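You operate a simulated robot arm through the tools that you are given. There is no shell and no other tool. Be economical: measure what you need, move in short steps, check, and stop when the job is done.

You are at the controls of a simulated two-armed robot. One attempt, no reset.

## Task
Pick up the grey cone from the top of the dark table with one hand, pass it to the other hand and put it on the top of the green bench. Set down upright: grey cone.

The check looks at the end state, three seconds after you hand in, the way a careful person would. Anything else that was tipped, shoved, dropped, spilled or broken makes it a failure.

## Robot
Two 6-joint arms with two-finger grippers on one trunk, on a base that drives. Base frame: it is fixed to the floor where the robot stands at the start and does not move with it; the origin is under the middle of the robot, x ahead of it, y to its left, z up; the surface under the hand at the start is at about z = 0.78. Units: m, degrees, N and s.
The left shoulder is at the start at [0.061, 0.142, 0.875], the right one opposite. With the tool pointing down near the work surface each hand reaches from about 0.32 to 0.72 m from the robot's upright axis, wherever it stands, measured 20 degrees to its own side. Places, roughly: top of the green bench [-3.1, 0.5, 0.8]. Payload 2.45 kg a hand.
Tool frame (each hand has its own): the origin (TCP) lies between the finger pads and is the grasp point; the fingertips stand 0.026 m ahead of it; z points along the fingers, y is the line along which they close. The gripper opens to 0.096 m. The gripper's body begins 0.069 m behind the TCP.
Orientation is told as [roll, pitch, yaw] about the base's x, y, z axes, in that order, counted from this pose: with the fingers straight down and closing along the base's y, the tool's x points along the base's -x, its y along +y and its z along -z.

## Interface
- The arms move only by the tool nudge_tool. It takes "left_steps", "right_steps" or both (then of equal length, played together; a hand with none holds still); each is a list of rows, each a list of 7 numbers: the turn, a rotation vector about the tool's x, y, z in degrees, then the shift along the tool's x, y, z in m, then the finger opening in m, from 0 to 0.096. In form: [[rx, ry, rz, x, y, z, grip], ...]. A call has 1 to 10 rows; each row shifts and turns the commanded pose from where the row before left it, along the tool's axes as they then stand. Rows are played at 5 a second. More than 0.05 m and 8.6 degrees between two rows, or a gripper value outside its range, and nothing of the call is played. A pose out of reach is approached as far as the arm can. The call stops where the force on the tool passes 40 N (or 10 N more than at its start, if that is more) or the arm is blocked; 0.2 s more then pass. Each finger halts on what it meets, pressing with about 41 N; the grip force reading is that of the motor and also rises with nothing between the fingers. The clock runs only during rows and for 0.2 s after the last one: add rows that do not move to give the fingers time. It gives the time, the measured TCP pose, the force on the tool (base axes), the opening and the grip force at its end, in the units of the frame above (readings bear some noise), with the torque about the TCP (base axes, N m) and any sound that the robot's microphone picked up.
- Cameras (640 x 400 px; columns grow to the right, rows downward): "scene" is now at [0.1398, 0.0185, 1.4868]; the picture's right is [0.24, -0.97, -0.00], its down [-0.67, -0.16, -0.73] and it looks along [0.71, 0.17, -0.69] (base axes); focal length 252 px, centre (320, 200). "left" rides on the left gripper at [0.081, -0.003, -0.098] in its tool frame; the picture's right is [0.04, 1.00, 0.00], its down [-0.73, 0.03, -0.68] and it looks along [-0.68, 0.03, 0.73] (tool axes); focal length 256 px, centre (320, 200). "right" rides on the right gripper at [0.082, 0.003, -0.098] in its tool frame; the picture's right is [-0.04, 1.00, 0.00], its down [-0.73, -0.03, -0.68] and it looks along [-0.68, -0.03, 0.73] (tool axes); focal length 256 px, centre (320, 200). There is no depth. A picture from a camera that has moved, and an enlarged one, comes with that camera's place and axes in the base frame and with its lens.
- camera(camera): a new picture of that camera. It takes no simulated time.
- lift_body(by): slides the trunk up (or, below 0, down) by that many m; the arms and the scene camera ride with it, the base frame stays. It gives what a move gives, with no picture.
- roll_base(legs): drives the robot by 1 to 6 legs, each [ahead, turn to the left] in m and degrees, along the robot's own axes; the way and the turn of a leg run together, so that a leg with both is an arc; at most 1.5 m and 180 degrees a leg. The arms and the cameras ride along, it lands a little off, and it stops where it bumps. It gives what a move gives.
- aim_head(pan, tilt): turns the head with the scene camera to pan (to the left, within 86 degrees either way) and tilt (down, from -29 to 69), counted from straight ahead of the robot. It gives what a move gives.
- enlarge(camera, box): a new picture of the part [left, top, right, bottom] of that camera's present view, enlarged. It takes no simulated time.
- close_job(): hands the job in; it is judged then, once.

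Work in short steps. Places have to be worked out from the pictures, the camera data and where the tool is seen: move nearer, look again, correct. Check each grasp and each placing, and mend what went wrong. You have 120 turns and 88 pictures in all, those below and enlarged ones among them. Open the grippers and draw the arms clear of the work before you hand the job in, unless the task says otherwise; then end with one line.

The tools are called as name(argument=value, ...) on one line, values as JSON. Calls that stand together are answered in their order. nudge_tool: Moves the arms, as the interface text tells. Its arguments: {"type":"object","properties":{"left_steps":{"type":"array"},"right_steps":{"type":"array"}},"required":[]} The other tools are called the same way: lift_body (by) slides the trunk up or down; roll_base (legs) drives the base; aim_head (pan, tilt) turns the head that bears the scene camera; camera (camera) takes a picture; enlarge (camera, box) takes an enlarged picture of a part of a camera's view; close_job () hands the job in.

At the start:

```text
time: 0.0
left_tcp_pos: [0.4948, 0.3542, 1.0628]
left_tcp_rot: [-0.1, 0.0, -0.3]
left_force: [0.6, 0.2, -0.3]
left_moment: [0.03, -0.02, 0.04]
left_opening: 0.096
left_grip_force: 0.0
right_tcp_pos: [0.5719, -0.223, 1.0053]
right_tcp_rot: [0.0, 0.0, -0.3]
right_force: [-0.4, 0.3, 0.6]
right_moment: [0.04, 0.03, 0.03]
right_opening: 0.0961
right_grip_force: 0.0
trunk travel left (down, up): [-0.5, 0.09]
robot x, y, heading: [0.0028, -0.0006, -0.0]
head pan, tilt: [13.6, 43.3]
```

scene: 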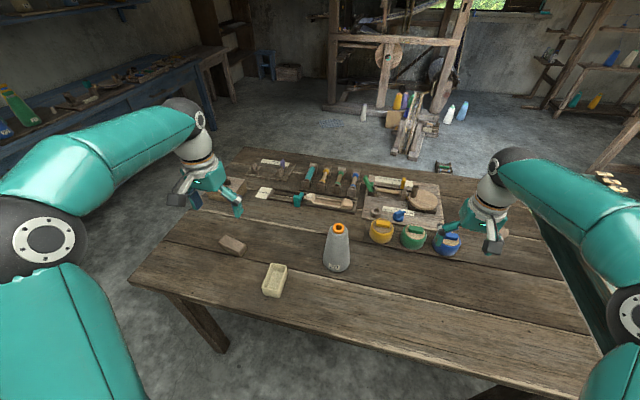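
right: 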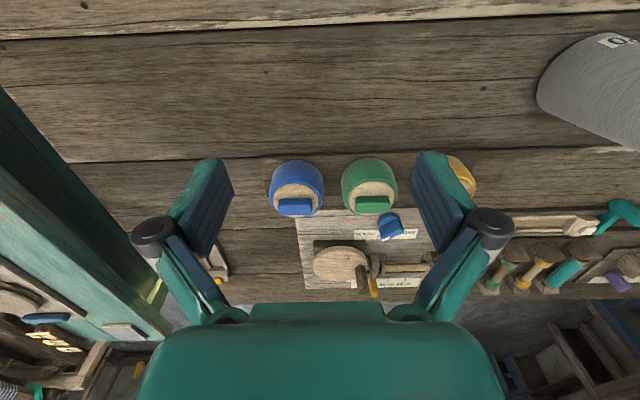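
left: 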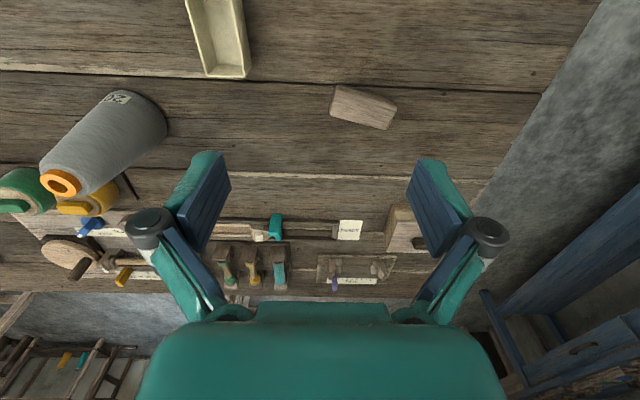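

The grey cone with an orange top stands near (0.595, 0.073), and I estimate its height at about 0.17 m. I zoom in to refine that.

enlarge(camera="scene", box=[220, 180, 460, 330])

aim_head(pan=86, tilt=20)

camera(camera="scene")

```text
2.67 times, centred on (340, 255) of scene
camera zoom: at [0.1398, 0.0185, 1.4868], right [0.24, -0.97, 0.0], down [-0.67, -0.16, -0.73], along [0.71, 0.17, -0.69], focal length 673 px, centre (267, 53)
```

zoom: 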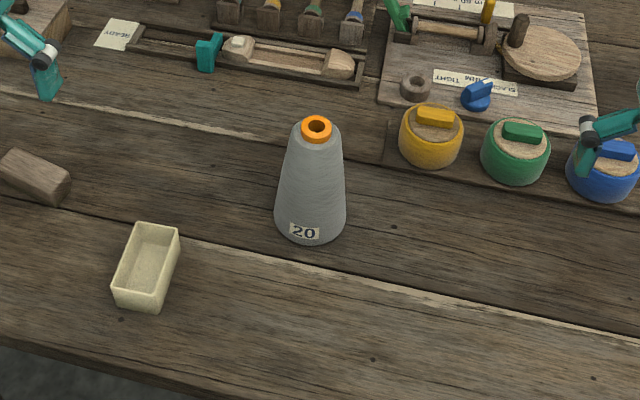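

```text
time: 1.4
left_tcp_pos: [0.4972, 0.3549, 1.0635]
left_tcp_rot: [0.0, -0.1, -0.4]
left_force: [-0.3, -0.1, -0.1]
left_moment: [0.0, 0.01, -0.01]
left_opening: 0.0962
left_grip_force: 0.1
right_tcp_pos: [0.5719, -0.2216, 1.0046]
right_tcp_rot: [-0.1, 0.0, -0.3]
right_force: [-0.2, -0.3, -0.3]
right_moment: [-0.01, -0.02, -0.02]
right_opening: 0.0963
right_grip_force: 0.0
trunk travel left (down, up): [-0.5, 0.09]
robot x, y, heading: [-0.0024, -0.0011, -0.1]
head pan, tilt: [85.9, 20.0]
```

```text
83 pictures are left
camera scene: at [0.0661, 0.0918, 1.523], right [1.0, -0.07, 0.0], down [-0.03, -0.34, -0.94], along [0.07, 0.94, -0.34], focal length 252 px, centre (320, 200)
```

scene: 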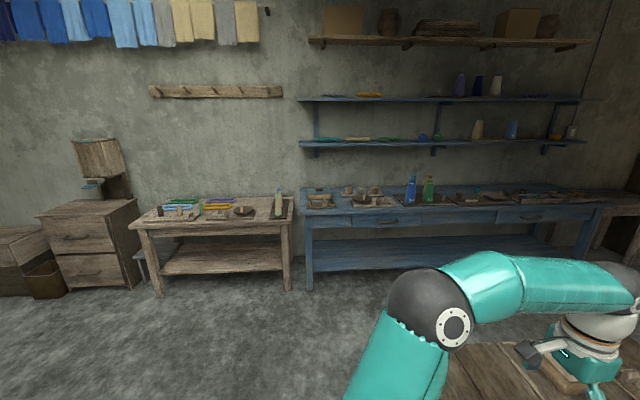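

Cone estimate: base about 0.087 m across, top z about 0.95. The right hand will grip it low, tilted 45° from the front, and the left will take the top from above. First I bring the right hand in front of the cone.

nudge_tool(right_steps=[[0, 0, 0, 0.025, 0.037, 0.005, 0.096], [0, 0, 0, 0.025, 0.037, 0.005, 0.096], [0, 0, 0, 0.025, 0.037, 0.005, 0.096], [0, 0, 0, 0.025, 0.037, 0.005, 0.096], [0, 0, 0, 0.02, 0.037, 0.005, 0.096], [0, 0, 0, 0.02, 0.03, 0.005, 0.096], [0, 0, -7.5, 0, 0, 0, 0.096], [0, 0, -7.5, 0, 0, 0, 0.096], [0, -7.5, 0, 0, 0, 0, 0.096], [0, -7.5, 0, 0, 0, 0, 0.096]])

nudge_tool(right_steps=[[0, -7.5, 0, 0, 0, 0, 0.096], [0, -7.5, 0, 0, 0, 0, 0.096], [0, -7.5, 0, 0, 0, 0, 0.096], [0, -7.5, 0, 0, 0, 0, 0.096]])

aim_head(pan=8, tilt=50)

camera(camera="scene")

camera(camera="right")

```text
time: 3.6
left_tcp_pos: [0.4944, 0.3549, 1.0642]
left_tcp_rot: [0.1, 0.0, -0.4]
left_force: [0.8, 0.2, 0.0]
left_moment: [0.03, -0.01, 0.03]
left_opening: 0.0961
left_grip_force: 0.0
right_tcp_pos: [0.4316, -0.0066, 0.9763]
right_tcp_rot: [0.0, -15.0, 14.8]
right_force: [-1.0, -0.9, -0.5]
right_moment: [0.02, -0.01, -0.04]
right_opening: 0.096
right_grip_force: 0.1
trunk travel left (down, up): [-0.5, 0.09]
robot x, y, heading: [0.0024, -0.0012, 0.1]
head pan, tilt: [85.9, 20.0]
```

```text
time: 4.6
left_tcp_pos: [0.4948, 0.3536, 1.0634]
left_tcp_rot: [0.0, 0.0, -0.2]
left_force: [-0.4, 0.2, -0.5]
left_moment: [-0.01, -0.05, 0.01]
left_opening: 0.0958
left_grip_force: 0.1
right_tcp_pos: [0.4311, -0.0079, 0.9752]
right_tcp_rot: [0.1, -45.0, 14.6]
right_force: [0.8, -0.9, 0.4]
right_moment: [0.02, 0.03, 0.02]
right_opening: 0.0961
right_grip_force: 0.1
trunk travel left (down, up): [-0.5, 0.09]
robot x, y, heading: [-0.0009, 0.0014, 0.0]
head pan, tilt: [85.9, 20.0]
```

```text
time: 6.2
left_tcp_pos: [0.4955, 0.354, 1.0653]
left_tcp_rot: [-0.1, 0.0, -0.3]
left_force: [-1.5, -1.0, 0.0]
left_moment: [0.0, 0.04, 0.04]
left_opening: 0.0958
left_grip_force: 0.0
right_tcp_pos: [0.4314, -0.0072, 0.975]
right_tcp_rot: [-0.1, -44.9, 14.7]
right_force: [-0.6, 0.1, 0.2]
right_moment: [-0.01, -0.03, -0.02]
right_opening: 0.096
right_grip_force: 0.1
trunk travel left (down, up): [-0.5, 0.09]
robot x, y, heading: [0.0033, -0.0032, 0.1]
head pan, tilt: [8.0, 50.0]
```

```text
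82 pictures are left
camera scene: at [0.1354, 0.0098, 1.4775], right [0.14, -0.99, 0.0], down [-0.76, -0.11, -0.64], along [0.64, 0.09, -0.77], focal length 252 px, centre (320, 200)
```

scene: 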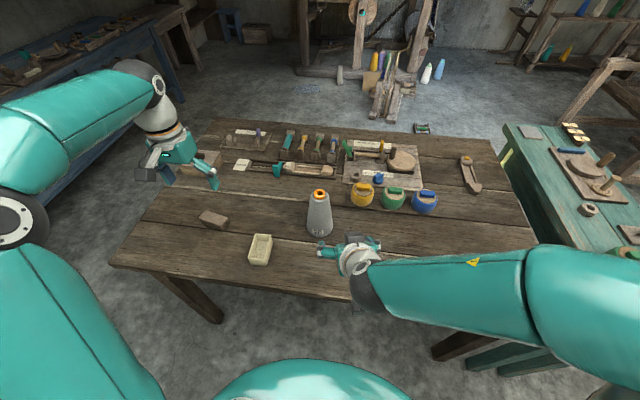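

```text
81 pictures are left
camera right: at [0.3078, -0.0364, 0.988], right [-0.23, 0.97, 0.03], down [0.05, -0.02, 1.0], along [0.97, 0.23, -0.04], focal length 256 px, centre (320, 200)
```

right: 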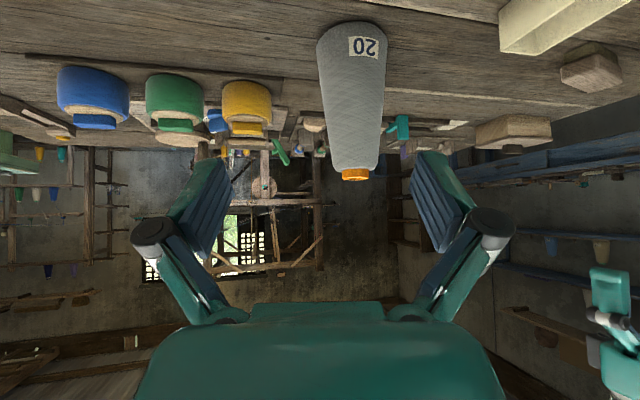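

Both views agree: the cone axis is near (0.598, 0.073), 0.087 m across at the base and about 0.055 m at the top. I tilt to 50°, then lower and line up short of it.

nudge_tool(right_steps=[[0, -5, 0, 0, 0, 0, 0.096], [0, 0, 0, 0.0197, 0.0085, 0.033, 0.096], [0, 0, 0, 0.0197, 0.0085, 0.033, 0.096], [0, 0, 0, 0.0197, 0.0085, 0.033, 0.096], [0, 0, 0, 0.0197, 0.0085, 0.033, 0.096]])

camera(camera="right")

enlarge(camera="scene", box=[220, 160, 460, 310])

```text
time: 7.3
left_tcp_pos: [0.4957, 0.3547, 1.0634]
left_tcp_rot: [0.0, 0.0, -0.3]
left_force: [-0.6, -0.4, 0.2]
left_moment: [0.0, -0.04, 0.0]
left_opening: 0.0961
left_grip_force: 0.0
right_tcp_pos: [0.4734, 0.0374, 0.8298]
right_tcp_rot: [0.2, -50.0, 14.6]
right_force: [-0.3, 0.0, -1.0]
right_moment: [0.02, -0.01, -0.03]
right_opening: 0.0961
right_grip_force: 0.1
trunk travel left (down, up): [-0.5, 0.09]
robot x, y, heading: [0.0016, -0.0028, 0.0]
head pan, tilt: [8.0, 50.0]
```

```text
80 pictures are left
camera right: at [0.3483, 0.0096, 0.8314], right [-0.23, 0.97, 0.03], down [-0.04, -0.04, 1.0], along [0.97, 0.23, 0.05], focal length 256 px, centre (320, 200)
```

right: 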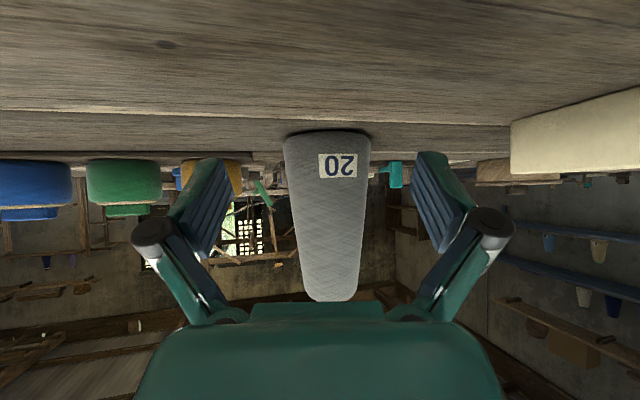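

```text
2.67 times, centred on (340, 235) of scene
camera zoom: at [0.1363, 0.01, 1.4774], right [0.14, -0.99, 0.0], down [-0.76, -0.11, -0.64], along [0.64, 0.09, -0.77], focal length 673 px, centre (267, 107)
```

zoom: 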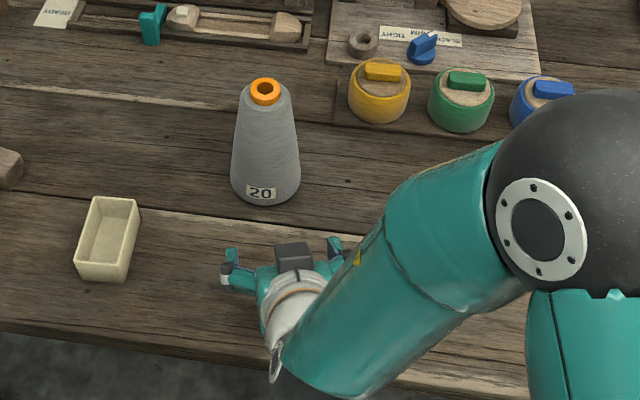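

Aligned to within about 4 mm laterally. I advance most of the way and check the clearance.

nudge_tool(right_steps=[[0, 0, 0, -0.015, 0.0013, 0.0179, 0.096], [0, 0, 0, -0.015, 0.0013, 0.0179, 0.096], [0, 0, 0, -0.015, 0.0013, 0.0179, 0.096]])

camera(camera="right")

```text
time: 8.2
left_tcp_pos: [0.4961, 0.3542, 1.0637]
left_tcp_rot: [0.0, 0.1, -0.3]
left_force: [0.0, 0.7, 0.2]
left_moment: [0.02, 0.01, 0.0]
left_opening: 0.0959
left_grip_force: 0.0
right_tcp_pos: [0.5405, 0.0583, 0.8276]
right_tcp_rot: [0.2, -49.9, 14.6]
right_force: [0.0, 0.0, 0.1]
right_moment: [0.01, -0.02, 0.02]
right_opening: 0.0957
right_grip_force: 0.0
trunk travel left (down, up): [-0.5, 0.09]
robot x, y, heading: [0.0008, -0.0012, 0.0]
head pan, tilt: [8.0, 50.0]
```

```text
78 pictures are left
camera right: at [0.415, 0.03, 0.8297], right [-0.23, 0.97, 0.03], down [-0.04, -0.04, 1.0], along [0.97, 0.23, 0.05], focal length 256 px, centre (320, 200)
```

right: 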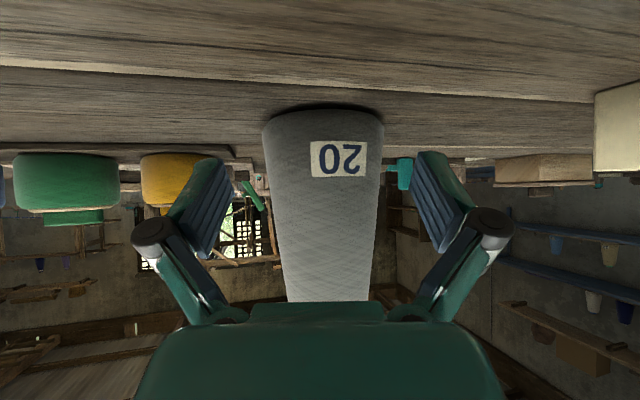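

Well centred, with about 0.055 m left to the axis. I advance 0.048 m and close.

nudge_tool(right_steps=[[0, 0, 0, -0.0103, 0.0003, 0.0123, 0.096], [0, 0, 0, -0.0103, 0.0003, 0.0123, 0.096], [0, 0, 0, -0.0103, 0.0003, 0.0123, 0.096], [0, 0, 0, 0, 0, 0, 0.096]])

camera(camera="right")

enlarge(camera="scene", box=[220, 160, 460, 310])

```text
time: 9.2
left_tcp_pos: [0.4953, 0.3557, 1.0629]
left_tcp_rot: [-0.1, -0.1, -0.3]
left_force: [-0.9, -0.6, -0.6]
left_moment: [-0.03, -0.02, 0.0]
left_opening: 0.096
left_grip_force: 0.0
right_tcp_pos: [0.5856, 0.0726, 0.828]
right_tcp_rot: [0.0, -50.0, 14.6]
right_force: [0.6, 0.2, -0.4]
right_moment: [0.02, -0.01, 0.0]
right_opening: 0.0959
right_grip_force: 0.1
trunk travel left (down, up): [-0.5, 0.09]
robot x, y, heading: [-0.0011, -0.0007, 0.1]
head pan, tilt: [8.0, 50.0]
```

```text
77 pictures are left
camera right: at [0.4608, 0.0429, 0.8304], right [-0.23, 0.97, 0.03], down [-0.04, -0.04, 1.0], along [0.97, 0.23, 0.05], focal length 256 px, centre (320, 200)
```

right: 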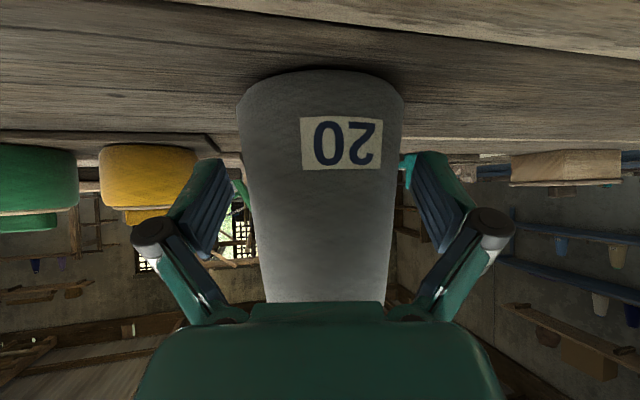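

```text
2.67 times, centred on (340, 235) of scene
camera zoom: at [0.1353, 0.0097, 1.4775], right [0.14, -0.99, 0.0], down [-0.76, -0.11, -0.64], along [0.64, 0.09, -0.77], focal length 673 px, centre (267, 107)
```

zoom: 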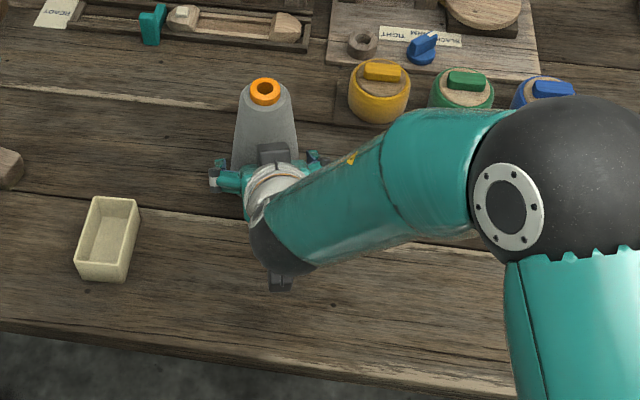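

The cone sits centrally between the pads. I close the right hand.

nudge_tool(right_steps=[[0, 0, 0, 0, 0, 0, 0.08], [0, 0, 0, 0, 0, 0, 0.05], [0, 0, 0, 0, 0, 0, 0.03], [0, 0, 0, 0, 0, 0, 0.03], [0, 0, 0, 0, 0, 0, 0.03]])

camera(camera="right")

```text
time: 10.3
left_tcp_pos: [0.4957, 0.3548, 1.0639]
left_tcp_rot: [0.0, 0.1, -0.4]
left_force: [0.9, -0.1, 0.7]
left_moment: [-0.02, -0.01, 0.03]
left_opening: 0.0957
left_grip_force: 0.1
right_tcp_pos: [0.5843, 0.0717, 0.8291]
right_tcp_rot: [0.2, -50.0, 14.7]
right_force: [-0.3, 1.7, 0.2]
right_moment: [0.1, 0.1, 0.02]
right_opening: 0.0757
right_grip_force: 41.3
trunk travel left (down, up): [-0.5, 0.09]
robot x, y, heading: [0.0013, -0.0039, 0.3]
head pan, tilt: [8.0, 50.0]
```

```text
75 pictures are left
camera right: at [0.4607, 0.043, 0.8305], right [-0.23, 0.97, 0.03], down [-0.04, -0.04, 1.0], along [0.97, 0.23, 0.05], focal length 256 px, centre (320, 200)
```

right: 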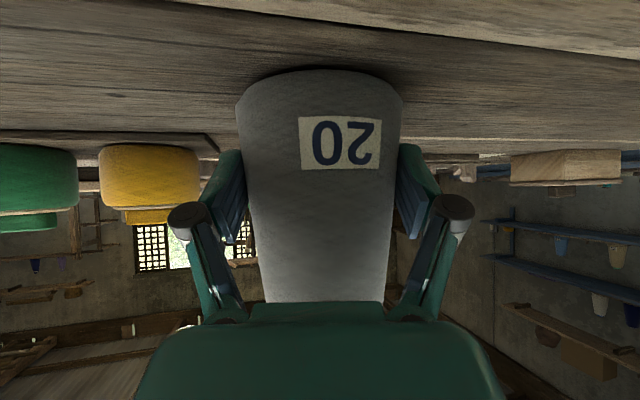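

Firm grip at 0.0757 m. I lift straight up 0.06 m.

nudge_tool(right_steps=[[0, 0, 0, -0.0077, 0, -0.0064, 0.03], [0, 0, 0, -0.0153, 0, -0.0129, 0.03], [0, 0, 0, -0.0153, 0, -0.0129, 0.03], [0, 0, 0, -0.0077, 0, -0.0064, 0.03]])

camera(camera="right")

camera(camera="scene")

```text
time: 11.3
left_tcp_pos: [0.4952, 0.3556, 1.0636]
left_tcp_rot: [0.0, 0.0, -0.2]
left_force: [0.8, 0.6, 0.0]
left_moment: [0.0, -0.01, 0.0]
left_opening: 0.0962
left_grip_force: 0.0
right_tcp_pos: [0.5857, 0.074, 0.8892]
right_tcp_rot: [0.1, -50.0, 14.7]
right_force: [-0.1, -0.7, -3.2]
right_moment: [-0.01, 0.06, 0.02]
right_opening: 0.0758
right_grip_force: 41.0
trunk travel left (down, up): [-0.5, 0.09]
robot x, y, heading: [0.0004, 0.0007, 0.2]
head pan, tilt: [8.0, 50.0]
```

```text
74 pictures are left
camera right: at [0.4614, 0.0444, 0.8911], right [-0.23, 0.97, 0.03], down [-0.04, -0.04, 1.0], along [0.97, 0.23, 0.05], focal length 256 px, centre (320, 200)
```

right: 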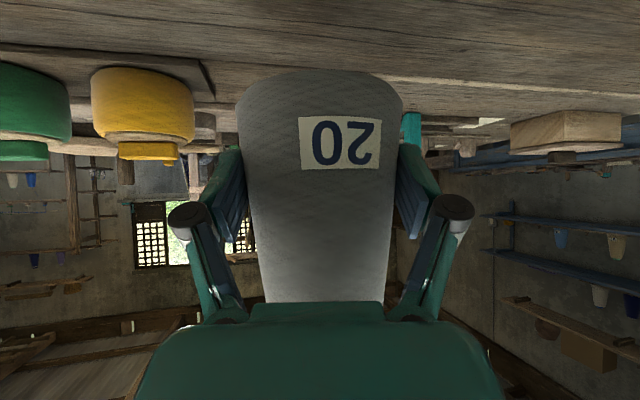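

```text
73 pictures are left
camera scene: at [0.1359, 0.0097, 1.4774], right [0.14, -0.99, 0.0], down [-0.76, -0.11, -0.64], along [0.64, 0.09, -0.77], focal length 252 px, centre (320, 200)
```

scene: 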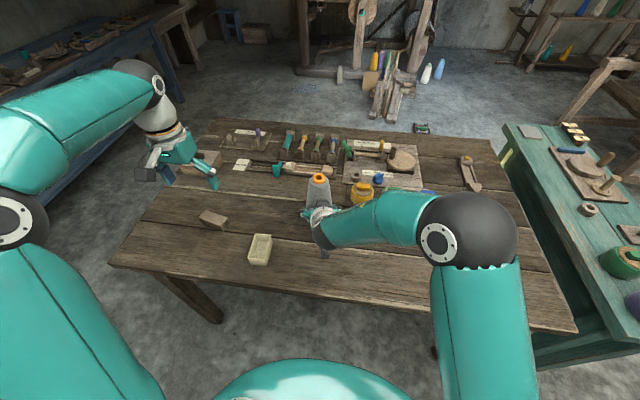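

Lifted and steady at about 3 N. I raise the left hand and yaw it about −75°, so its jaws close fore-aft, perpendicular to the right jaws.

nudge_tool(left_steps=[[0, 0, 8.3, 0, 0, -0.008, 0.096], [0, 0, 8.3, 0, 0, -0.008, 0.096], [0, 0, 8.3, 0, 0, -0.008, 0.096], [0, 0, 8.3, 0, 0, -0.008, 0.096], [0, 0, 8.3, 0, 0, -0.008, 0.096], [0, 0, 8.3, 0, 0, -0.008, 0.096], [0, 0, 8.3, 0, 0, -0.008, 0.09], [0, 0, 8.3, 0, 0, -0.008, 0.085], [0, 0, 8.3, 0, 0, -0.008, 0.08]])

camera(camera="left")

```text
time: 13.3
left_tcp_pos: [0.4948, 0.3556, 1.1346]
left_tcp_rot: [-0.1, 0.1, -75.1]
left_force: [0.4, -0.8, 0.2]
left_moment: [-0.01, 0.03, 0.02]
left_opening: 0.0799
left_grip_force: 0.1
right_tcp_pos: [0.5862, 0.0745, 0.889]
right_tcp_rot: [0.1, -49.9, 14.7]
right_force: [0.3, -0.1, -3.2]
right_moment: [0.0, 0.05, -0.01]
right_opening: 0.0758
right_grip_force: 40.5
trunk travel left (down, up): [-0.5, 0.09]
robot x, y, heading: [0.0008, -0.0019, 0.0]
head pan, tilt: [8.0, 50.0]
```

```text
72 pictures are left
camera left: at [0.4715, 0.4341, 1.2334], right [0.96, 0.29, 0.0], down [0.22, -0.7, 0.68], along [0.2, -0.65, -0.73], focal length 256 px, centre (320, 200)
```

left: 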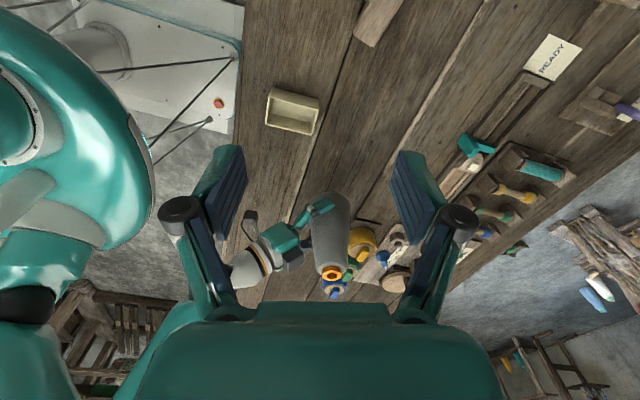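

The left camera sees the cone's orange top near (0.596, 0.08). I move the left hand most of the way over it, high up.

nudge_tool(left_steps=[[0, 0, 0, -0.0449, 0.0085, 0, 0.08], [0, 0, 0, -0.0449, 0.0085, 0, 0.08], [0, 0, 0, -0.0449, 0.0085, 0, 0.08], [0, 0, 0, -0.0449, 0.0085, 0, 0.08], [0, 0, 0, -0.0449, 0.0085, 0, 0.08]])

camera(camera="left")

camera(camera="scene")

```text
time: 14.6
left_tcp_pos: [0.589, 0.1476, 1.1303]
left_tcp_rot: [0.0, 0.1, -75.0]
left_force: [-0.3, -1.3, 0.5]
left_moment: [-0.03, -0.04, 0.0]
left_opening: 0.0799
left_grip_force: 0.1
left hand out of reach, approached as far as the arm can: row 5
right_tcp_pos: [0.5869, 0.0732, 0.889]
right_tcp_rot: [0.3, -49.9, 14.7]
right_force: [0.3, 0.3, -3.2]
right_moment: [0.02, 0.05, 0.07]
right_opening: 0.0758
right_grip_force: 41.1
trunk travel left (down, up): [-0.5, 0.09]
robot x, y, heading: [-0.001, -0.0021, 0.0]
head pan, tilt: [8.0, 50.0]
```

```text
71 pictures are left
camera left: at [0.5661, 0.2266, 1.2285], right [0.95, 0.3, 0.0], down [0.22, -0.7, 0.68], along [0.2, -0.65, -0.74], focal length 256 px, centre (320, 200)
```

left: 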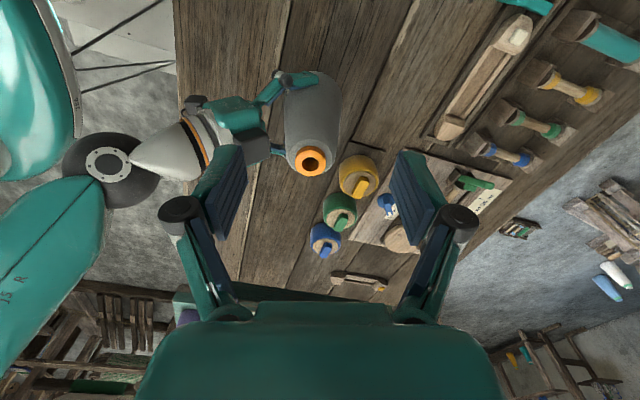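

```text
70 pictures are left
camera scene: at [0.137, 0.0084, 1.4773], right [0.14, -0.99, 0.0], down [-0.76, -0.11, -0.64], along [0.64, 0.09, -0.77], focal length 252 px, centre (320, 200)
```

scene: 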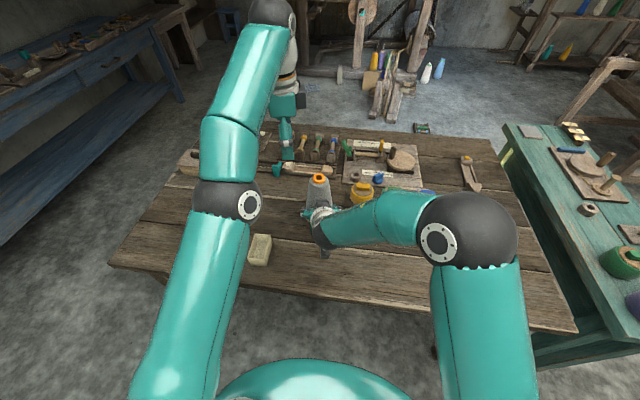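

The left arm is near its limit out there, so I draw both hands about 0.11 m back toward the robot together.

nudge_tool(right_steps=[[0, 0, 0, 0.0165, 0.0106, -0.0197, 0.03], [0, 0, 0, 0.0165, 0.0106, -0.0197, 0.03], [0, 0, 0, 0.0165, 0.0106, -0.0197, 0.03], [0, 0, 0, 0.0165, 0.0106, -0.0197, 0.03], [0, 0, 0, 0, 0, 0, 0.03]], left_steps=[[0, 0, 0, 0.0071, -0.0266, 0, 0.08], [0, 0, 0, 0.0071, -0.0266, 0, 0.08], [0, 0, 0, 0.0071, -0.0266, 0, 0.08], [0, 0, 0, 0.0071, -0.0266, 0, 0.08], [0, 0, 0, 0, 0, 0, 0.08]])

camera(camera="left")

camera(camera="scene")

```text
time: 15.8
left_tcp_pos: [0.4798, 0.1486, 1.1317]
left_tcp_rot: [-0.1, 0.0, -74.9]
left_force: [0.3, -0.2, -0.2]
left_moment: [0.01, 0.01, 0.01]
left_opening: 0.0798
left_grip_force: 0.0
right_tcp_pos: [0.4754, 0.0857, 0.8866]
right_tcp_rot: [0.1, -49.9, 14.5]
right_force: [-0.1, -0.6, -2.7]
right_moment: [-0.01, 0.02, -0.03]
right_opening: 0.0756
right_grip_force: 40.7
trunk travel left (down, up): [-0.5, 0.09]
robot x, y, heading: [-0.0019, 0.0013, -0.3]
head pan, tilt: [8.0, 50.0]
```

```text
69 pictures are left
camera left: at [0.4555, 0.2269, 1.2287], right [0.95, 0.3, 0.0], down [0.22, -0.7, 0.68], along [0.2, -0.65, -0.73], focal length 256 px, centre (320, 200)
```

left: 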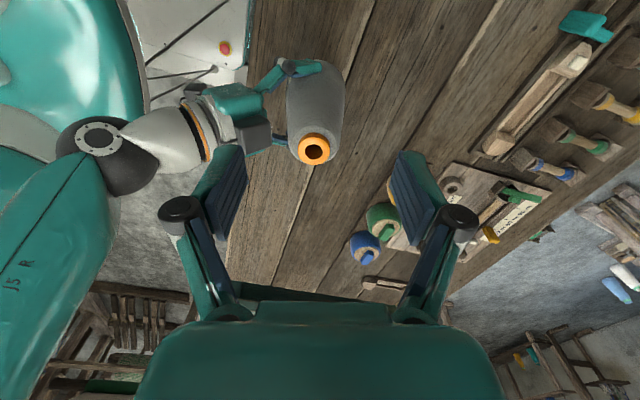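

```text
68 pictures are left
camera scene: at [0.1368, 0.0095, 1.4772], right [0.14, -0.99, 0.0], down [-0.76, -0.11, -0.64], along [0.64, 0.09, -0.77], focal length 252 px, centre (320, 200)
```

scene: 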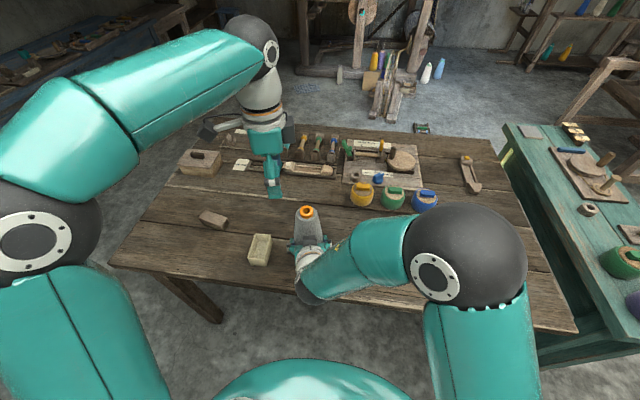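

Both cameras put the cone top at about (0.489, 0.092, 1.01). I centre the left hand above it.

nudge_tool(left_steps=[[0, 0, 0, -0.0285, -0.003, 0, 0.08], [0, 0, 0, -0.0285, -0.003, 0, 0.08], [0, 0, 0, 0, 0, 0.03, 0.08], [0, 0, 0, 0, 0, 0, 0.08]])

camera(camera="left")

enlarge(camera="scene", box=[200, 120, 440, 320])

```text
time: 16.8
left_tcp_pos: [0.487, 0.0926, 1.1006]
left_tcp_rot: [0.0, 0.0, -75.0]
left_force: [-0.2, -0.2, -0.1]
left_moment: [0.03, -0.02, -0.03]
left_opening: 0.0802
left_grip_force: 0.0
right_tcp_pos: [0.4756, 0.088, 0.8892]
right_tcp_rot: [0.1, -50.0, 14.6]
right_force: [0.4, 0.5, -3.9]
right_moment: [0.0, 0.07, -0.02]
right_opening: 0.0757
right_grip_force: 41.3
trunk travel left (down, up): [-0.5, 0.09]
robot x, y, heading: [-0.0001, -0.0009, 0.3]
head pan, tilt: [8.0, 50.0]
```

```text
67 pictures are left
camera left: at [0.4633, 0.1709, 1.198], right [0.95, 0.3, 0.0], down [0.22, -0.7, 0.68], along [0.2, -0.65, -0.73], focal length 256 px, centre (320, 200)
```

left: 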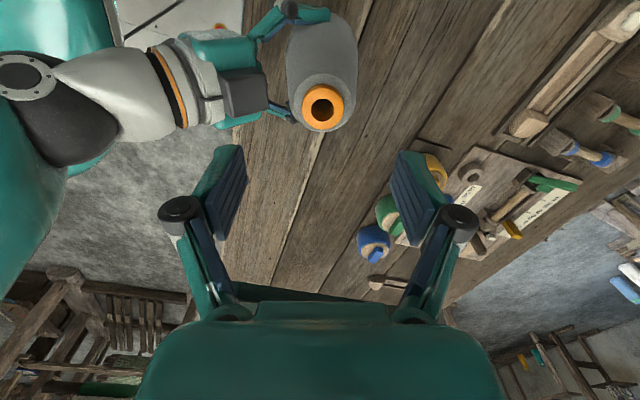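

```text
2.00 times, centred on (320, 220) of scene
camera zoom: at [0.1355, 0.0095, 1.4775], right [0.14, -0.99, 0.0], down [-0.76, -0.11, -0.64], along [0.64, 0.09, -0.77], focal length 505 px, centre (320, 160)
```

zoom: 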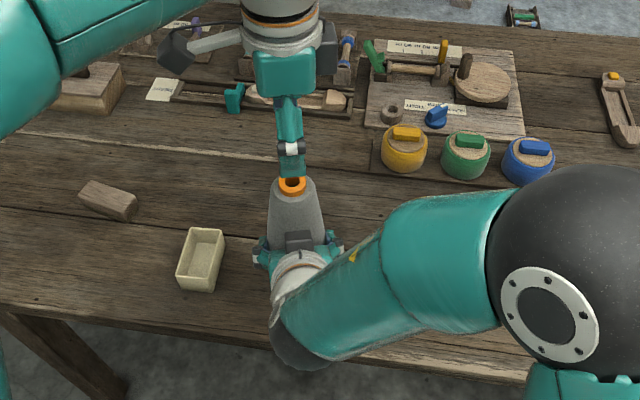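

The cone top is centred between the left jaws to within about 2 mm. I descend halfway and check.

nudge_tool(left_steps=[[0, 0, 0, 0.001, 0.002, 0.03, 0.08], [0, 0, 0, 0, 0, 0.03, 0.08], [0, 0, 0, 0, 0, 0, 0.08]])

camera(camera="left")

enlarge(camera="scene", box=[240, 150, 380, 270])

```text
time: 17.6
left_tcp_pos: [0.4897, 0.0938, 1.0391]
left_tcp_rot: [0.1, -0.1, -75.1]
left_force: [0.6, 0.0, 0.4]
left_moment: [0.04, -0.01, 0.01]
left_opening: 0.0798
left_grip_force: 0.1
right_tcp_pos: [0.4746, 0.0872, 0.8877]
right_tcp_rot: [0.1, -50.0, 14.6]
right_force: [0.5, 0.2, -3.4]
right_moment: [-0.03, 0.06, 0.03]
right_opening: 0.0758
right_grip_force: 40.8
trunk travel left (down, up): [-0.5, 0.09]
robot x, y, heading: [-0.0012, 0.0002, -0.1]
head pan, tilt: [8.0, 50.0]
```

```text
65 pictures are left
camera left: at [0.4651, 0.1731, 1.1366], right [0.95, 0.3, 0.0], down [0.22, -0.7, 0.68], along [0.2, -0.65, -0.73], focal length 256 px, centre (320, 200)
```

left: 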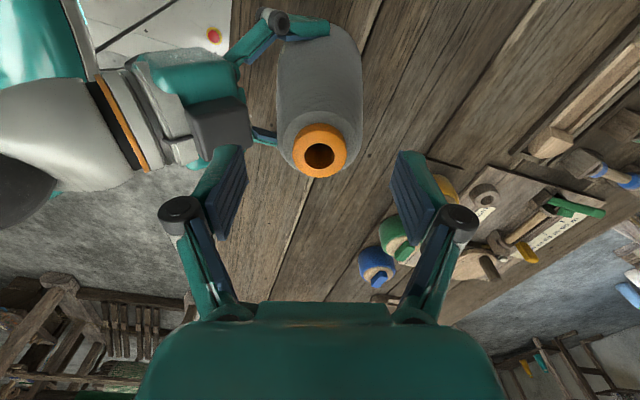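

```text
3.33 times, centred on (310, 210) of scene
camera zoom: at [0.1357, 0.0097, 1.4775], right [0.14, -0.99, 0.0], down [-0.76, -0.11, -0.64], along [0.64, 0.09, -0.77], focal length 842 px, centre (353, 167)
```

zoom: 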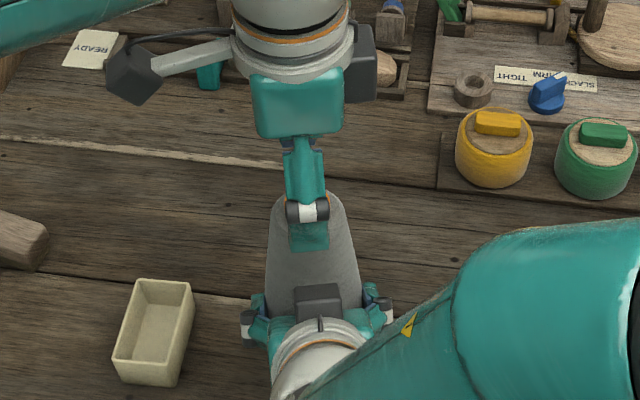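

The grey block on the right gripper's upper side could meet the left front finger. I look closer before going lower.

enlarge(camera="left", box=[100, 0, 420, 200])

enlarge(camera="scene", box=[280, 190, 340, 240])

camera(camera="right")

```text
2.00 times, centred on (260, 100) of left
camera zoom: at [0.4651, 0.1731, 1.1366], right [0.95, 0.3, 0.0], down [0.22, -0.7, 0.68], along [0.2, -0.65, -0.73], focal length 512 px, centre (440, 400)
```

zoom: 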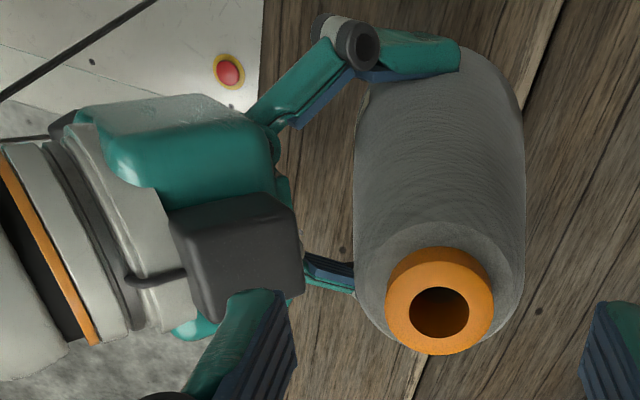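

```text
8.00 times, centred on (310, 215) of scene
camera zoom: at [0.1357, 0.0097, 1.4775], right [0.14, -0.99, 0.0], down [-0.76, -0.11, -0.64], along [0.64, 0.09, -0.77], focal length 2020 px, centre (400, 80)
```

zoom: 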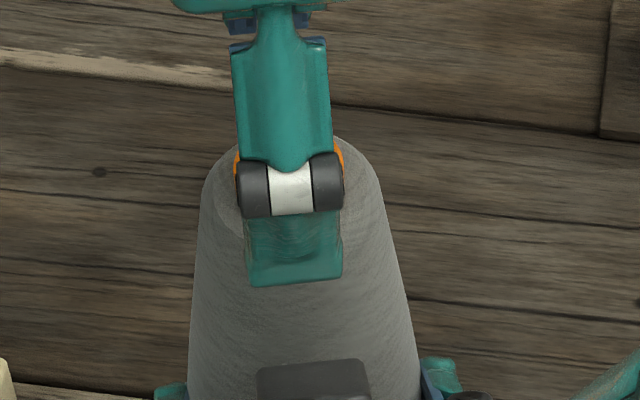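

```text
61 pictures are left
camera right: at [0.3498, 0.0587, 0.8905], right [-0.23, 0.97, 0.03], down [-0.04, -0.04, 1.0], along [0.97, 0.23, 0.05], focal length 256 px, centre (320, 200)
```

right: 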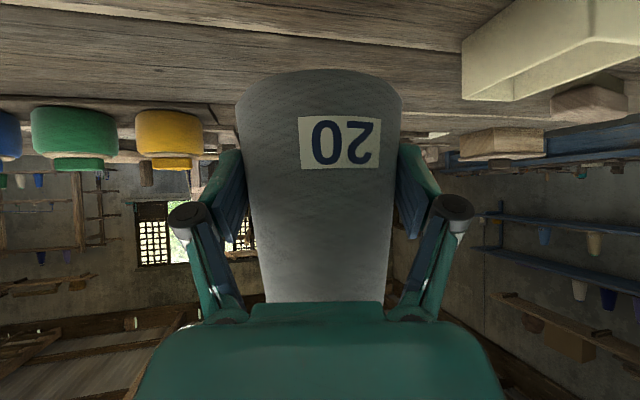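

The right gripper's block reaches to about 0.049 m behind the cone axis at z 0.973, too near the left front finger. Rotating the left hand 45° (yaw −30) puts its fingers diagonally, clear of the block.

nudge_tool(left_steps=[[0, 0, 0, 0, 0, -0.03, 0.08], [0, 0, -7.5, 0, 0, 0, 0.08], [0, 0, -7.5, 0, 0, 0, 0.08], [0, 0, -7.5, 0, 0, 0, 0.08], [0, 0, -7.5, 0, 0, 0, 0.08], [0, 0, -7.5, 0, 0, 0, 0.08], [0, 0, -7.5, 0, 0, 0, 0.08], [0, 0, 0, 0, 0, 0.02, 0.08], [0, 0, 0, 0, 0, 0, 0.08]])

camera(camera="left")

enlarge(camera="scene", box=[240, 150, 380, 270])

```text
time: 19.6
left_tcp_pos: [0.4885, 0.0953, 1.0519]
left_tcp_rot: [0.0, 0.1, -29.9]
left_force: [-0.7, -0.3, 0.0]
left_moment: [0.0, -0.01, -0.01]
left_opening: 0.0797
left_grip_force: 0.0
right_tcp_pos: [0.4745, 0.0875, 0.8892]
right_tcp_rot: [0.1, -50.0, 14.5]
right_force: [0.1, 0.2, -3.6]
right_moment: [-0.02, 0.07, -0.02]
right_opening: 0.0753
right_grip_force: 41.1
trunk travel left (down, up): [-0.5, 0.09]
robot x, y, heading: [-0.0019, 0.0023, -0.1]
head pan, tilt: [8.0, 50.0]
```

```text
60 pictures are left
camera left: at [0.4169, 0.1338, 1.1493], right [0.46, 0.89, 0.0], down [0.65, -0.34, 0.68], along [0.6, -0.31, -0.73], focal length 256 px, centre (320, 200)
```

left: 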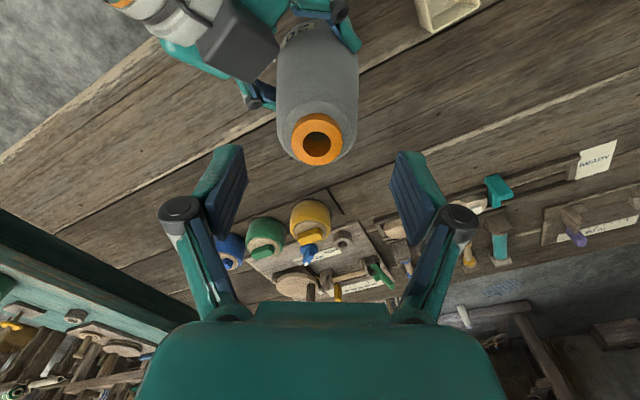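

```text
3.33 times, centred on (310, 210) of scene
camera zoom: at [0.1356, 0.0097, 1.4774], right [0.14, -0.99, 0.0], down [-0.76, -0.11, -0.64], along [0.64, 0.09, -0.77], focal length 842 px, centre (353, 167)
```

zoom: 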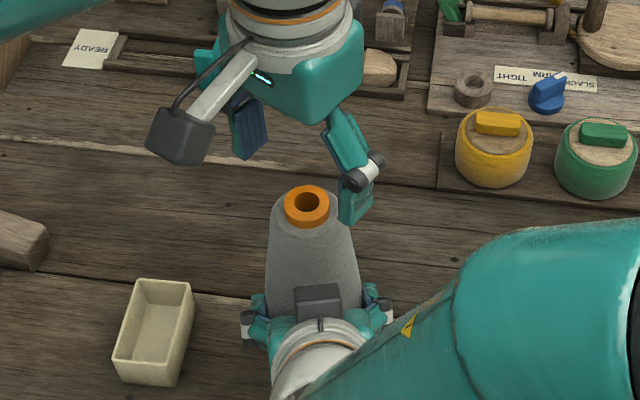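

Centred. I descend 0.04 m, then check.

nudge_tool(left_steps=[[0, 0, 0, 0, 0, 0.02, 0.08], [0, 0, 0, 0, 0, 0.02, 0.08], [0, 0, 0, 0, 0, 0, 0.08]])

camera(camera="left")

enlarge(camera="scene", box=[240, 150, 380, 270])

```text
time: 20.4
left_tcp_pos: [0.4882, 0.0959, 1.0123]
left_tcp_rot: [0.1, 0.1, -30.0]
left_force: [-0.4, -0.6, -1.1]
left_moment: [0.01, 0.02, 0.0]
left_opening: 0.0801
left_grip_force: 0.1
right_tcp_pos: [0.474, 0.0881, 0.8896]
right_tcp_rot: [0.1, -49.8, 14.5]
right_force: [0.5, 0.4, -3.6]
right_moment: [-0.01, 0.04, -0.01]
right_opening: 0.0758
right_grip_force: 40.8
trunk travel left (down, up): [-0.5, 0.09]
robot x, y, heading: [0.0022, 0.0045, 0.1]
head pan, tilt: [8.0, 50.0]
```

```text
58 pictures are left
camera left: at [0.4168, 0.1341, 1.1096], right [0.46, 0.89, 0.0], down [0.65, -0.34, 0.68], along [0.6, -0.32, -0.73], focal length 256 px, centre (320, 200)
```

left: 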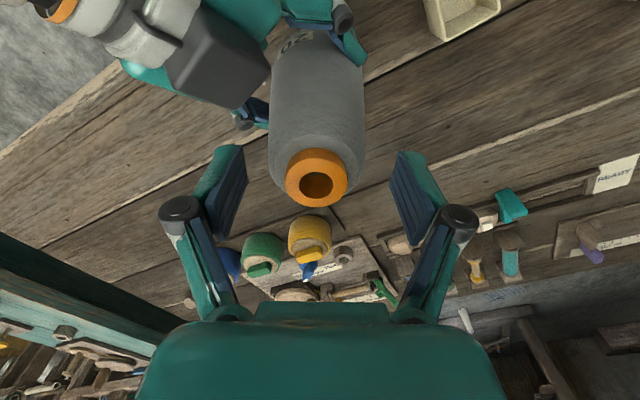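

```text
3.33 times, centred on (310, 210) of scene
camera zoom: at [0.1358, 0.0097, 1.4774], right [0.14, -0.99, 0.0], down [-0.76, -0.11, -0.64], along [0.64, 0.09, -0.77], focal length 842 px, centre (353, 167)
```

zoom: 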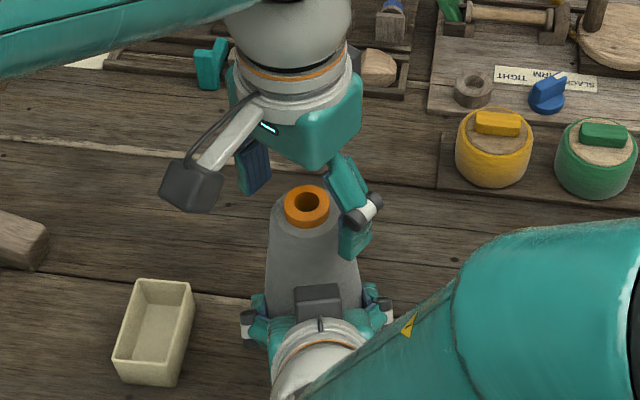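

Clear on all sides. I descend another 0.03 m so the pads wrap the grey shoulder.

nudge_tool(left_steps=[[0, 0, 0, 0, 0, 0.015, 0.08], [0, 0, 0, 0, 0, 0.015, 0.08], [0, 0, 0, 0, 0, 0, 0.08]])

camera(camera="left")

enlarge(camera="scene", box=[270, 180, 370, 260])

```text
time: 21.1
left_tcp_pos: [0.4898, 0.0953, 0.9807]
left_tcp_rot: [0.0, 0.0, -30.1]
left_force: [-0.9, 0.1, 0.2]
left_moment: [0.04, 0.0, 0.0]
left_opening: 0.08
left_grip_force: 0.0
right_tcp_pos: [0.4747, 0.0881, 0.8877]
right_tcp_rot: [0.1, -49.9, 14.5]
right_force: [-0.5, 0.4, -3.9]
right_moment: [-0.02, 0.04, 0.03]
right_opening: 0.0758
right_grip_force: 41.1
trunk travel left (down, up): [-0.5, 0.09]
robot x, y, heading: [-0.0023, -0.0005, -0.4]
head pan, tilt: [8.0, 50.0]
```

```text
56 pictures are left
camera left: at [0.4169, 0.1336, 1.0794], right [0.46, 0.89, 0.0], down [0.65, -0.34, 0.68], along [0.6, -0.32, -0.73], focal length 256 px, centre (320, 200)
```

left: 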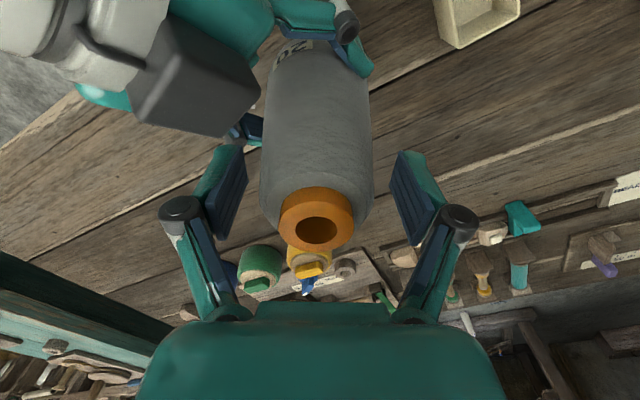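

```text
5.00 times, centred on (320, 220) of scene
camera zoom: at [0.1358, 0.0097, 1.4774], right [0.14, -0.99, 0.0], down [-0.76, -0.11, -0.64], along [0.64, 0.09, -0.77], focal length 1263 px, centre (320, 100)
```

zoom: 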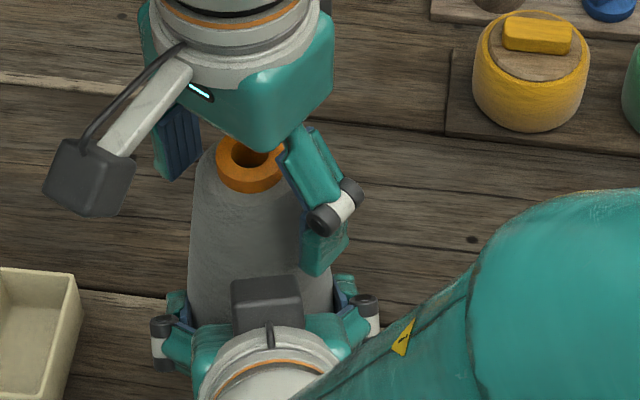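

The pads overlap about 4 cm of the cone's shoulder and nothing is touching. I close the left hand.

nudge_tool(left_steps=[[0, 0, 0, 0, 0, 0, 0.07], [0, 0, 0, 0, 0, 0, 0.06], [0, 0, 0, 0, 0, 0, 0.045], [0, 0, 0, 0, 0, 0, 0.03], [0, 0, 0, 0, 0, 0, 0.03]])

camera(camera="left")

```text
time: 22.4
left_tcp_pos: [0.4877, 0.0934, 0.9816]
left_tcp_rot: [0.0, 0.0, -30.0]
left_force: [-9.3, -11.5, 9.4]
left_moment: [-0.76, 0.66, -0.05]
left_opening: 0.0584
left_grip_force: 41.1
right_tcp_pos: [0.4747, 0.0883, 0.8874]
right_tcp_rot: [0.2, -49.8, 14.7]
right_force: [8.9, 11.5, -12.1]
right_moment: [-0.37, 0.37, 0.14]
right_opening: 0.0756
right_grip_force: 40.8
trunk travel left (down, up): [-0.5, 0.09]
robot x, y, heading: [-0.0014, -0.0044, 0.0]
head pan, tilt: [8.0, 50.0]
```

```text
54 pictures are left
camera left: at [0.4166, 0.133, 1.0798], right [0.46, 0.89, 0.0], down [0.65, -0.34, 0.68], along [0.6, -0.32, -0.73], focal length 256 px, centre (320, 200)
```

left: 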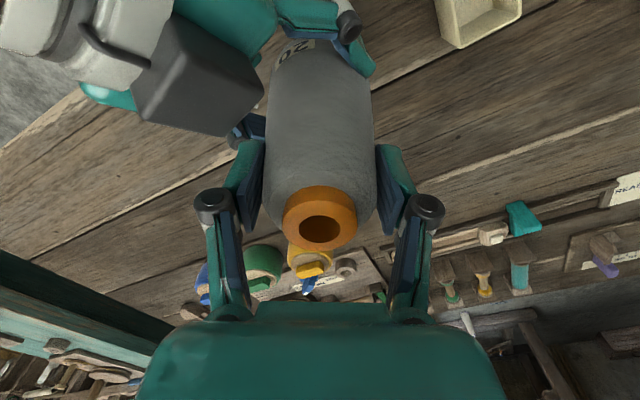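

Both hands hold it, with about 15 N of side load from a small offset. I shift the left hand slightly to relieve it.

nudge_tool(left_steps=[[0, 0, 0, 0, -0.0015, -0.001, 0.03], [0, 0, 0, 0, 0, 0, 0.03]])

```text
time: 22.9
left_tcp_pos: [0.4883, 0.0948, 0.9823]
left_tcp_rot: [0.0, 0.1, -29.9]
left_force: [0.5, -7.3, 0.2]
left_moment: [-0.66, 0.15, -0.11]
left_opening: 0.0581
left_grip_force: 41.2
right_tcp_pos: [0.4745, 0.0879, 0.8882]
right_tcp_rot: [0.0, -50.0, 14.7]
right_force: [-1.3, 7.0, -2.2]
right_moment: [-0.02, -0.11, 0.18]
right_opening: 0.0758
right_grip_force: 40.7
trunk travel left (down, up): [-0.5, 0.09]
robot x, y, heading: [-0.0004, 0.0002, 0.0]
head pan, tilt: [8.0, 50.0]
```

The load is smaller; one more tiny correction, then I open the right hand.

nudge_tool(left_steps=[[0, 0, 0, -0.0005, -0.0009, 0, 0.03], [0, 0, 0, 0, 0, 0, 0.03]])

nudge_tool(right_steps=[[0, 0, 0, 0, 0, 0, 0.085], [0, 0, 0, 0, 0, 0, 0.096], [0, 0, 0, 0, 0, 0, 0.096], [0, 0, 0, 0, 0, 0, 0.096]])

camera(camera="left")

camera(camera="right")

```text
time: 23.6
left_tcp_pos: [0.4876, 0.0925, 0.9811]
left_tcp_rot: [0.0, 0.0, -30.0]
left_force: [3.2, 3.0, 0.4]
left_moment: [-0.25, -0.3, -0.25]
left_opening: 0.0582
left_grip_force: 41.7
right_tcp_pos: [0.4748, 0.0873, 0.8877]
right_tcp_rot: [0.0, -50.0, 14.4]
right_force: [-4.1, -2.2, -1.0]
right_moment: [0.54, -0.06, 0.19]
right_opening: 0.0755
right_grip_force: 40.8
trunk travel left (down, up): [-0.5, 0.09]
robot x, y, heading: [0.0009, 0.0017, -0.0]
head pan, tilt: [8.0, 50.0]
```

```text
time: 24.6
left_tcp_pos: [0.4867, 0.0916, 0.9811]
left_tcp_rot: [-0.1, -0.1, -30.0]
left_force: [0.3, -1.0, -0.1]
left_moment: [0.02, -0.01, -0.01]
left_opening: 0.0582
left_grip_force: 41.1
right_tcp_pos: [0.4737, 0.0886, 0.8876]
right_tcp_rot: [0.1, -50.0, 14.6]
right_force: [-0.3, 0.1, 0.1]
right_moment: [-0.05, -0.02, -0.02]
right_opening: 0.0959
right_grip_force: 0.0
trunk travel left (down, up): [-0.5, 0.09]
robot x, y, heading: [0.0024, -0.0014, -0.0]
head pan, tilt: [8.0, 50.0]
```

```text
53 pictures are left
camera left: at [0.4158, 0.1309, 1.0799], right [0.46, 0.89, 0.0], down [0.65, -0.34, 0.68], along [0.6, -0.32, -0.73], focal length 256 px, centre (320, 200)
```

left: 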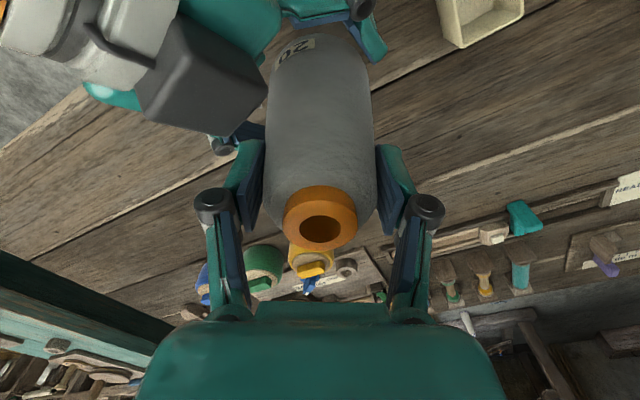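

```text
52 pictures are left
camera right: at [0.35, 0.0587, 0.8904], right [-0.23, 0.97, 0.03], down [-0.04, -0.04, 1.0], along [0.97, 0.23, 0.05], focal length 256 px, centre (320, 200)
```

right: 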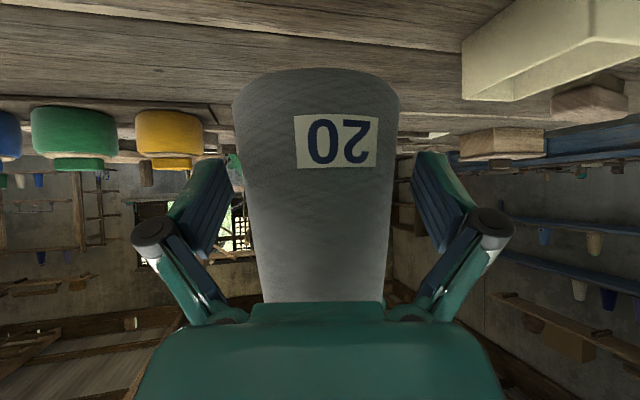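

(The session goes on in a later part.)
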